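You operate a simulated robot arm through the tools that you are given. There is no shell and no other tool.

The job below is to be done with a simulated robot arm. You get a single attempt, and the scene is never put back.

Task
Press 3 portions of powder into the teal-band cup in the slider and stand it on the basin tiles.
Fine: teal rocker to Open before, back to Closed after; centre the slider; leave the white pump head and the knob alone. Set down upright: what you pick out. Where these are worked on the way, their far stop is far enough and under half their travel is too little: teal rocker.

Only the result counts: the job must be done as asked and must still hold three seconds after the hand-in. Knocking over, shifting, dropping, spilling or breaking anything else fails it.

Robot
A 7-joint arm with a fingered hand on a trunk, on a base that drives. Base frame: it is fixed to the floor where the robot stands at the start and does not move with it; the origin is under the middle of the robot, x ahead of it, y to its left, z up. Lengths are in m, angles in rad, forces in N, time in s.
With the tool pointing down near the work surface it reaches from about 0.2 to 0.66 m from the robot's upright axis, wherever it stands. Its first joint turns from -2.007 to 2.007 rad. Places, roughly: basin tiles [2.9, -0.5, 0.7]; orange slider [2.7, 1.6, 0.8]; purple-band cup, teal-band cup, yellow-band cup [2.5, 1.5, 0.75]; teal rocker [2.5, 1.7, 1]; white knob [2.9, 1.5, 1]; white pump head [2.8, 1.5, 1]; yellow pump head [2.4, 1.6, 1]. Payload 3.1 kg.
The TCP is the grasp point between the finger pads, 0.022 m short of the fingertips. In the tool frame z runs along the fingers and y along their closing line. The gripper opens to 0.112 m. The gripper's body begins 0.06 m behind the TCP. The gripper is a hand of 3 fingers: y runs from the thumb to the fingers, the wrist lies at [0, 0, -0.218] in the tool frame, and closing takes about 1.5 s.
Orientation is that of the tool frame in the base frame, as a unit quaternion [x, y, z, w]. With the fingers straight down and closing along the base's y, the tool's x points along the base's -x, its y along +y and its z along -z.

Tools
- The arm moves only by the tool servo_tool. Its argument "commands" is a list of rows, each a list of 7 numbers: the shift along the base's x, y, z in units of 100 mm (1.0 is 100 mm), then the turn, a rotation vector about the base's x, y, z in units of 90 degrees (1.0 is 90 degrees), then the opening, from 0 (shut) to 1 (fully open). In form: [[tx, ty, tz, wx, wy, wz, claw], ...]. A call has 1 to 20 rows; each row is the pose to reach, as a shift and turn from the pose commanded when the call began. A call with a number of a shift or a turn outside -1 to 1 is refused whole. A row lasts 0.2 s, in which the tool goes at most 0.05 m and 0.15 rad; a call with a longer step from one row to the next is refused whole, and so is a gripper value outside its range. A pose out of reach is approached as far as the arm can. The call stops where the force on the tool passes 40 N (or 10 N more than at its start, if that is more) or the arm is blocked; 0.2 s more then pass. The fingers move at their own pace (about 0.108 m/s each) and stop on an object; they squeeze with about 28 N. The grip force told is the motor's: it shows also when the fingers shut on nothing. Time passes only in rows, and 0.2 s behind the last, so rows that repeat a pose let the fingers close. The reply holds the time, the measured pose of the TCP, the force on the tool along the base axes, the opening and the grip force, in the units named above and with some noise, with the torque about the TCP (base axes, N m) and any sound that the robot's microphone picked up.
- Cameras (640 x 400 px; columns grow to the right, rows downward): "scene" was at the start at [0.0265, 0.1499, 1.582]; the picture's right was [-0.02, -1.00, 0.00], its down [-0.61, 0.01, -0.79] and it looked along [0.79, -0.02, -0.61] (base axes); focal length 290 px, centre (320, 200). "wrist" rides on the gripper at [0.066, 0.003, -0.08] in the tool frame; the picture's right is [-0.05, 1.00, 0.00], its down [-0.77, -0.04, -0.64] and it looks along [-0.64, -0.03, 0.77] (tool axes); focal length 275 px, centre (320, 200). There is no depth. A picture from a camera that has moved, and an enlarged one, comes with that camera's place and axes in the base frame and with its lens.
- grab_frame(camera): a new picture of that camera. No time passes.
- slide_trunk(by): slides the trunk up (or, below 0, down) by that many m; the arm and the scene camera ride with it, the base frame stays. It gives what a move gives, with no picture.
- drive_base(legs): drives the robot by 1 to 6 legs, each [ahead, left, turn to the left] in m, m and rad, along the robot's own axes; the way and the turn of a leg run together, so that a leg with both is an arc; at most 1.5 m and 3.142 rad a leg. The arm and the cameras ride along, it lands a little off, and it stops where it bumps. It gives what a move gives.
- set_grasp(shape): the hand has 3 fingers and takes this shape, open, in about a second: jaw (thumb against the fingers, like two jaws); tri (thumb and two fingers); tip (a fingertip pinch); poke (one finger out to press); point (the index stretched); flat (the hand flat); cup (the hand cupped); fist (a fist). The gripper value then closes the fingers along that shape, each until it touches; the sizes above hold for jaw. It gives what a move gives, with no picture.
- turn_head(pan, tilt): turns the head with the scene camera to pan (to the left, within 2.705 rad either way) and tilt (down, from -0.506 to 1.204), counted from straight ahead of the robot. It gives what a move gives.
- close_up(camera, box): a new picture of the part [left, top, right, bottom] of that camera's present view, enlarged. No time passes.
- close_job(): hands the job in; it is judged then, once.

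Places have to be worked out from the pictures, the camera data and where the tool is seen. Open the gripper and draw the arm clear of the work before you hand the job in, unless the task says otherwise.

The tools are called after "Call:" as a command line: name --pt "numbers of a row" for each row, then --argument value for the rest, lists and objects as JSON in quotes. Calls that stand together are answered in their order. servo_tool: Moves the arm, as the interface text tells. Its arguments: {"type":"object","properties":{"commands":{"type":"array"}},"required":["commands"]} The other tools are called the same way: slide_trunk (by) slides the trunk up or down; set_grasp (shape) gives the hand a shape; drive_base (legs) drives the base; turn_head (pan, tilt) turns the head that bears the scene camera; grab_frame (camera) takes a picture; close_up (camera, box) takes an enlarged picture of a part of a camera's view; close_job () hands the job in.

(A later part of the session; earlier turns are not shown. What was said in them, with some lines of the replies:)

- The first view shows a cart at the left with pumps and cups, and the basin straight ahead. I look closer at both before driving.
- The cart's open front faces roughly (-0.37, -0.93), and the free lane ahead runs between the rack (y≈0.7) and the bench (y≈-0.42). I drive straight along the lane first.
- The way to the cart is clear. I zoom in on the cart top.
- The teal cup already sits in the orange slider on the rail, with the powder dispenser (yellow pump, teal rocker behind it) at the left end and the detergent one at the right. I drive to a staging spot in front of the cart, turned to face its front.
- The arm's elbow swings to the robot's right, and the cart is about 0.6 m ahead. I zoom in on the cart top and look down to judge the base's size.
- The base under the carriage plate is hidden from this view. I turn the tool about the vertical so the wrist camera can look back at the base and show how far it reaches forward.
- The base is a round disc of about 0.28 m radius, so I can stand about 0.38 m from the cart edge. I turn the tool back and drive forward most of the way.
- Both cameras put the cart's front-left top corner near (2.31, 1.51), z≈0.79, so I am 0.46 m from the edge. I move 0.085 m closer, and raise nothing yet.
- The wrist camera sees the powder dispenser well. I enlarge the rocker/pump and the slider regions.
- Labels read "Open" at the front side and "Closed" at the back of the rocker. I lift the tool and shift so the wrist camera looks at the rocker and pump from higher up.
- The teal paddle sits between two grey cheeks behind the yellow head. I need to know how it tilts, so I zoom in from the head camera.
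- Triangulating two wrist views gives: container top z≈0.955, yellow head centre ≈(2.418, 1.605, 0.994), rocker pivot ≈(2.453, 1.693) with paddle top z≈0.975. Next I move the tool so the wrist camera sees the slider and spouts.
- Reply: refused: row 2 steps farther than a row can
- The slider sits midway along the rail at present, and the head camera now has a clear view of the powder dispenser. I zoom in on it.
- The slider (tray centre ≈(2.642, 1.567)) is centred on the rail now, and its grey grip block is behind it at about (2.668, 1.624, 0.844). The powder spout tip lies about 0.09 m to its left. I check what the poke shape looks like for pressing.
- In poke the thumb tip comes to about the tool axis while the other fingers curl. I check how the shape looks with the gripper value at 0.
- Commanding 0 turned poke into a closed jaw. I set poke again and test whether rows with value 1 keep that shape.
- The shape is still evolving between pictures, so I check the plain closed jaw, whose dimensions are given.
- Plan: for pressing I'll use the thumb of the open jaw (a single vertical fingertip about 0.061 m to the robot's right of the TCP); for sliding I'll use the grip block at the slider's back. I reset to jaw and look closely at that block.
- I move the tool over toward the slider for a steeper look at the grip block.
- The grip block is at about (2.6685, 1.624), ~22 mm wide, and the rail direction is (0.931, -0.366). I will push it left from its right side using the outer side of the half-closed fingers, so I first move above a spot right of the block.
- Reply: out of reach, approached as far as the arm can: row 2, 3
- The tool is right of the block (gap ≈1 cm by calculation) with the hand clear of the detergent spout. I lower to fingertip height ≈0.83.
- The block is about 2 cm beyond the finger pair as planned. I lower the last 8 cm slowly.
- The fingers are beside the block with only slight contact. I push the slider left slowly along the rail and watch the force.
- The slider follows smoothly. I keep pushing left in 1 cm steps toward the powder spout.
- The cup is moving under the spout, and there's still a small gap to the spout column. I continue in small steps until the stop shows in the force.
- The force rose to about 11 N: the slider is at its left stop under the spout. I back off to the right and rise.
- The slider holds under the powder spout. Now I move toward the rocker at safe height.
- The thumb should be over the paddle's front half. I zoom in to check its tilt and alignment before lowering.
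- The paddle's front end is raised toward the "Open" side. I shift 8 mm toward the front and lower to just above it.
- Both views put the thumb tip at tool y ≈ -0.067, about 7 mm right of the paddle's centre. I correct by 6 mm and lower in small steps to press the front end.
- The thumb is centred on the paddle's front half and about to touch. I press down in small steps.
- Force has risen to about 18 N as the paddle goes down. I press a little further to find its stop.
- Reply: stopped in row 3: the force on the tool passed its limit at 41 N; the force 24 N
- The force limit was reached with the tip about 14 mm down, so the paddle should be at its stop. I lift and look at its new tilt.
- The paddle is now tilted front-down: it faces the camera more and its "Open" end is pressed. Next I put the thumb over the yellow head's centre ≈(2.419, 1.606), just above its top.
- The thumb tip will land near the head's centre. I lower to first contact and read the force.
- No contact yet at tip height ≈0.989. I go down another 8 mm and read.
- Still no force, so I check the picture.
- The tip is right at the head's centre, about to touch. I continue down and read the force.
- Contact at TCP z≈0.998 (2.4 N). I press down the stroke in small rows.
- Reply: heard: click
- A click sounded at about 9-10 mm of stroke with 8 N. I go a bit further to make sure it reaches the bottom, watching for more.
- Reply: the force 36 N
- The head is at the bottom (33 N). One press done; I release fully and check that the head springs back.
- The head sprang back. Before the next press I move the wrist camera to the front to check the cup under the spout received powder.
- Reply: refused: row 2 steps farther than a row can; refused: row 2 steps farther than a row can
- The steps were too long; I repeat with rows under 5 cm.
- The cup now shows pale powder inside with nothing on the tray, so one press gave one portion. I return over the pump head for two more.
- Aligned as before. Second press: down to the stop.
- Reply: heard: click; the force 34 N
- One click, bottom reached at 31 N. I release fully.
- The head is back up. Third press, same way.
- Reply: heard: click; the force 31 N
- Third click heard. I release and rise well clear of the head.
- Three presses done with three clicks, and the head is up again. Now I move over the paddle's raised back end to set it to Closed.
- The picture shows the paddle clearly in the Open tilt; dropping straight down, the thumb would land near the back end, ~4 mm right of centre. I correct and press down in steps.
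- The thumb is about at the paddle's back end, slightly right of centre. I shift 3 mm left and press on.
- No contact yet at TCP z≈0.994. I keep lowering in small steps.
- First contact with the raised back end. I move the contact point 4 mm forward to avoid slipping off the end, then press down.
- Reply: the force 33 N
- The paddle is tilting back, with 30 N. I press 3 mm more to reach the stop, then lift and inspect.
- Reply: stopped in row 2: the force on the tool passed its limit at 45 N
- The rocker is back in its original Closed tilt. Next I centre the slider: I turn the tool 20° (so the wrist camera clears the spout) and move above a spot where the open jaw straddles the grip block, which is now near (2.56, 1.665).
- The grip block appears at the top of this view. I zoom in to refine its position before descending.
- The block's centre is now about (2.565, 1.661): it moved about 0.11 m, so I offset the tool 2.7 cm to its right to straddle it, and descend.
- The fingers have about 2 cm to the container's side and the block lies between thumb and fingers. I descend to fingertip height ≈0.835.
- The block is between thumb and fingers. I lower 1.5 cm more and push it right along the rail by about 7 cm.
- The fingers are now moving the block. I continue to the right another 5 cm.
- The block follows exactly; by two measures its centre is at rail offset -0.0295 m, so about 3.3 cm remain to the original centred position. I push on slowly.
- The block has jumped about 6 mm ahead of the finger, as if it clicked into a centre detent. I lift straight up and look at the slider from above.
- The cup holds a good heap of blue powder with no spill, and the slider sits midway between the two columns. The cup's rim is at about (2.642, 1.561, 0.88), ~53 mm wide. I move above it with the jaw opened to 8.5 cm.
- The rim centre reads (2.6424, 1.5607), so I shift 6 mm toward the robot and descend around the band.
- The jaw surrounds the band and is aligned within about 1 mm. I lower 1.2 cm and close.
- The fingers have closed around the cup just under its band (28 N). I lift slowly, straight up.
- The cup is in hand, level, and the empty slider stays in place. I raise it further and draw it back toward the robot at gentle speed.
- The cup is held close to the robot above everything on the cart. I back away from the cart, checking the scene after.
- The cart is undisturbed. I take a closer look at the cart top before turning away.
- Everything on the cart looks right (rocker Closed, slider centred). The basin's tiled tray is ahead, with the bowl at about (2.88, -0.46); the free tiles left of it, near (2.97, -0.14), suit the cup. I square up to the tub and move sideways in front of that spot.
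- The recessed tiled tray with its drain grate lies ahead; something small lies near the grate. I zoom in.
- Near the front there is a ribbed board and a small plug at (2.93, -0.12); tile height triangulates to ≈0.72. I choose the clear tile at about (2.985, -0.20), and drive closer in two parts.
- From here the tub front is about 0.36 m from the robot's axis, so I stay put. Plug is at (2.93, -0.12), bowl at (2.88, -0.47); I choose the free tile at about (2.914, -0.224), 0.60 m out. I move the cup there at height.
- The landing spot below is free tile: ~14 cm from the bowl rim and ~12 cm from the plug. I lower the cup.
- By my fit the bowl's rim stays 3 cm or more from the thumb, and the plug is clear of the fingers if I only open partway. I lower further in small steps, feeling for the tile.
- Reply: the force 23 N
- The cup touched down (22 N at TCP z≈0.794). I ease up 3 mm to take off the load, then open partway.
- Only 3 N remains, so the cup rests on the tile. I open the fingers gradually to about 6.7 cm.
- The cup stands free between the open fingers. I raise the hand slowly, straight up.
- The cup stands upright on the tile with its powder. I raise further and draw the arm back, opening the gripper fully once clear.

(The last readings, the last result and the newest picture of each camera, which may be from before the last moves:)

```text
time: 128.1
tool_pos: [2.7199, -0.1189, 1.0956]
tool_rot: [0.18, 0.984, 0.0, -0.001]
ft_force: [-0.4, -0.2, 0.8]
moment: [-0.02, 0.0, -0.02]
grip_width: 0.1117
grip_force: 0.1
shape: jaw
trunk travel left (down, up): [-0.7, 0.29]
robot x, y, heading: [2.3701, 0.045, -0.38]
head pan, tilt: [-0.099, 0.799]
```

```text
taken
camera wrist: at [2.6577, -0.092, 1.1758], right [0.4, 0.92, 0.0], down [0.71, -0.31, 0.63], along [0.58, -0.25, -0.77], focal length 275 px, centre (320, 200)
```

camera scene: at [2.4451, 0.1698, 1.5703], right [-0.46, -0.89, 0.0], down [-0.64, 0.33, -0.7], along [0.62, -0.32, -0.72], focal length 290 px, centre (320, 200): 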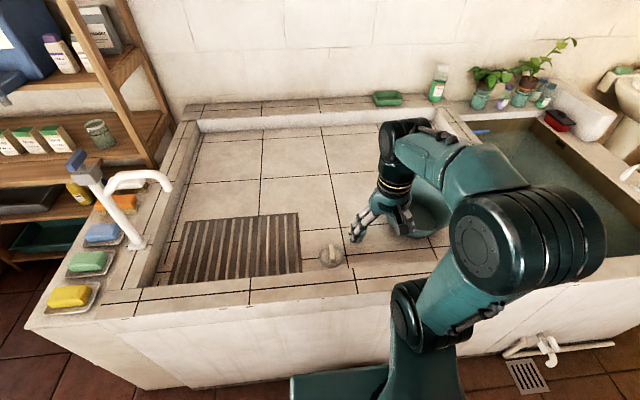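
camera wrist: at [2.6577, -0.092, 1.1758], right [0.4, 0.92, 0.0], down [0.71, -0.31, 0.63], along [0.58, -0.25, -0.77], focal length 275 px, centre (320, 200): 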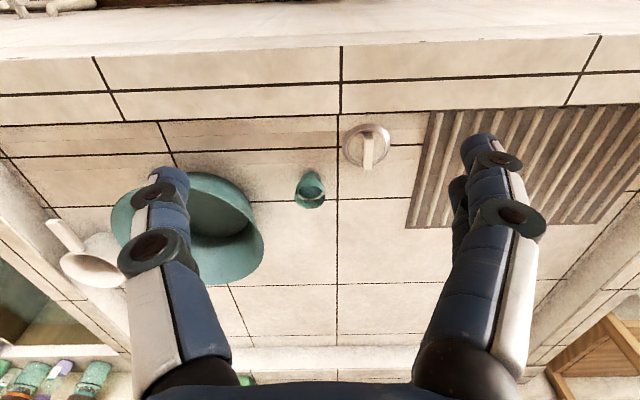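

The cup stands clear on the tiles. I turn the head to the cart for a final check of slider, rocker and cups.

Call:
turn_head --pan 1.8 --tilt 0.5

Call:
grab_frame --camera "scene"

Call:
close_up --camera "wrist" --box '[240, 140, 400, 240]'

```text
time: 130.0
tool_pos: [2.7204, -0.1191, 1.0952]
tool_rot: [0.18, 0.984, 0.001, -0.001]
ft_force: [0.5, -0.6, 0.2]
moment: [-0.01, 0.01, 0.04]
grip_width: 0.1119
grip_force: 0.1
shape: jaw
trunk travel left (down, up): [-0.7, 0.29]
robot x, y, heading: [2.3735, 0.0403, -0.377]
head pan, tilt: [1.799, 0.499]
```

```text
taken
camera scene: at [2.3871, 0.2968, 1.5963], right [0.99, -0.15, 0.0], down [-0.07, -0.47, -0.88], along [0.13, 0.87, -0.48], focal length 290 px, centre (320, 200)
```

scene: 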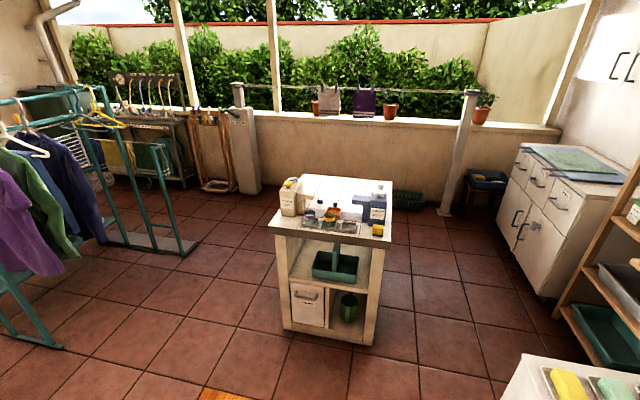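

```text
4.00 times, centred on (320, 190) of wrist
camera zoom: at [2.6579, -0.0921, 1.1757], right [0.4, 0.92, 0.0], down [0.71, -0.31, 0.63], along [0.58, -0.25, -0.77], focal length 1101 px, centre (320, 240)
```

zoom: 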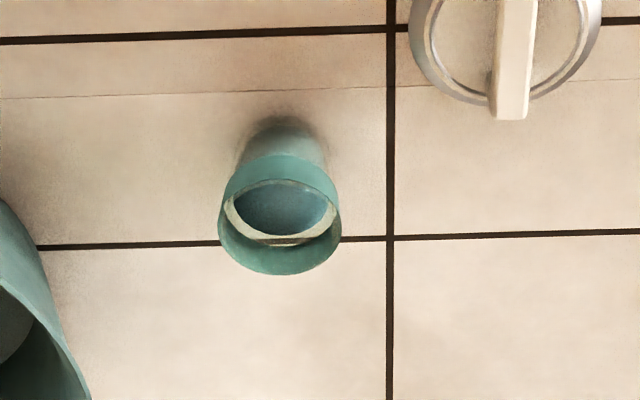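

Call:
close_up --camera "scene" --box '[268, 165, 396, 245]'

Call:
close_up --camera "scene" --box '[276, 172, 356, 222]'

```text
5.00 times, centred on (332, 205) of scene
camera zoom: at [2.3871, 0.2968, 1.5963], right [0.99, -0.15, 0.0], down [-0.07, -0.47, -0.88], along [0.13, 0.87, -0.48], focal length 1448 px, centre (260, 175)
```

zoom: 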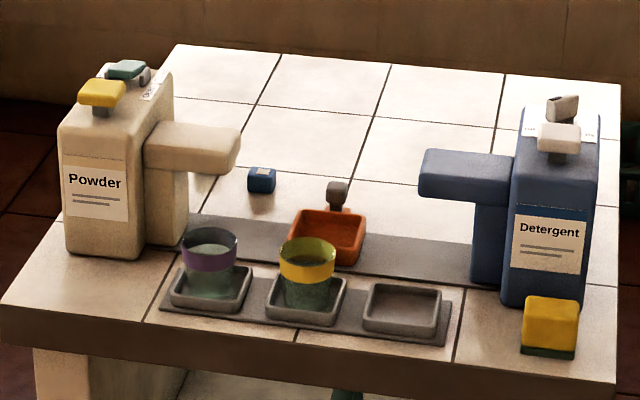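

```text
8.00 times, centred on (316, 197) of scene
camera zoom: at [2.3871, 0.2968, 1.5963], right [0.99, -0.15, 0.0], down [-0.07, -0.47, -0.88], along [0.13, 0.87, -0.48], focal length 2317 px, centre (352, 224)
```

zoom: 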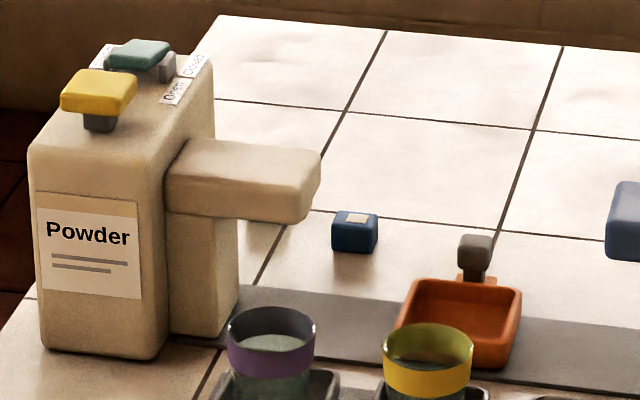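

Slider midway, rocker Closed, both other cups in place, and the teal cup upright on the basin tiles with its powder. I back the robot a little away from the tub so the arm is fully clear.

Call:
drive_base --legs '[[-0.2, 0, 0]]'

Call:
turn_head --pan -0.1 --tilt 0.7

Call:
grab_frame --camera "scene"

Call:
grab_frame --camera "wrist"

```text
time: 131.6
tool_pos: [2.5339, -0.0454, 1.0955]
tool_rot: [0.18, 0.984, 0.0, -0.001]
ft_force: [-0.5, 0.5, 0.3]
moment: [0.0, 0.0, -0.01]
grip_width: 0.1118
grip_force: 0.1
shape: jaw
trunk travel left (down, up): [-0.7, 0.29]
robot x, y, heading: [2.1896, 0.1132, -0.379]
head pan, tilt: [1.799, 0.499]
```

```text
time: 133.5
tool_pos: [2.5347, -0.0442, 1.0959]
tool_rot: [0.18, 0.984, 0.0, -0.001]
ft_force: [0.5, 0.1, 0.0]
moment: [-0.02, 0.01, 0.0]
grip_width: 0.1122
grip_force: 0.0
shape: jaw
trunk travel left (down, up): [-0.7, 0.29]
robot x, y, heading: [2.1873, 0.1192, -0.376]
head pan, tilt: [-0.099, 0.7]
```

```text
taken
camera scene: at [2.2636, 0.2413, 1.5786], right [-0.46, -0.89, 0.0], down [-0.57, 0.29, -0.76], along [0.68, -0.35, -0.64], focal length 290 px, centre (320, 200)
```

scene: 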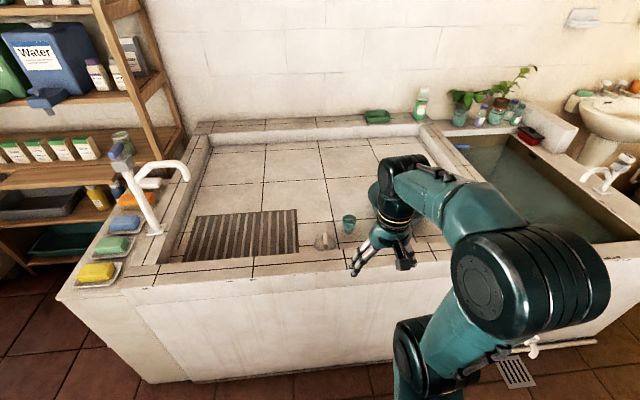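

```text
taken
camera wrist: at [2.4724, -0.0185, 1.1757], right [0.4, 0.92, 0.0], down [0.71, -0.31, 0.63], along [0.58, -0.25, -0.77], focal length 275 px, centre (320, 200)
```

wrist: 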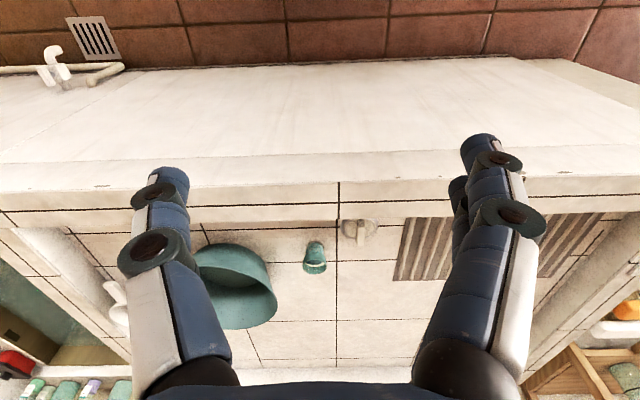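

The cup stands upright on the tiles, the gripper is open and the arm is clear. I hand the job in.

Call:
close_job

```text
The job is handed in.
```

The teal-band cup, with three portions of powder in it, is standing upright on the basin tiles, and I have handed the job in. I don't have the judging result.

- **Powder:** I pressed the yellow pump head three times to its stop. Each press clicked, and the wrist camera showed powder in the cup with none spilled on the tray.
- **Teal rocker:** I pressed it to Open before the first press and back to Closed after the last one. In the last pictures it is tilted the same way as at the start.
- **Slider:** It is back at its starting position on the rail, within about 1 mm by comparing pictures. It looks midway between the two dispensers.
- **Left alone:** I did not touch the white pump head or the knob. The other two cups and the rest of the cart top look unmoved.
- **Cup placement:** It sits on bare tile, by my estimate about 10 cm or more from the bowl and the plug.

The gripper is open, and the arm and robot are backed clear of the tub.
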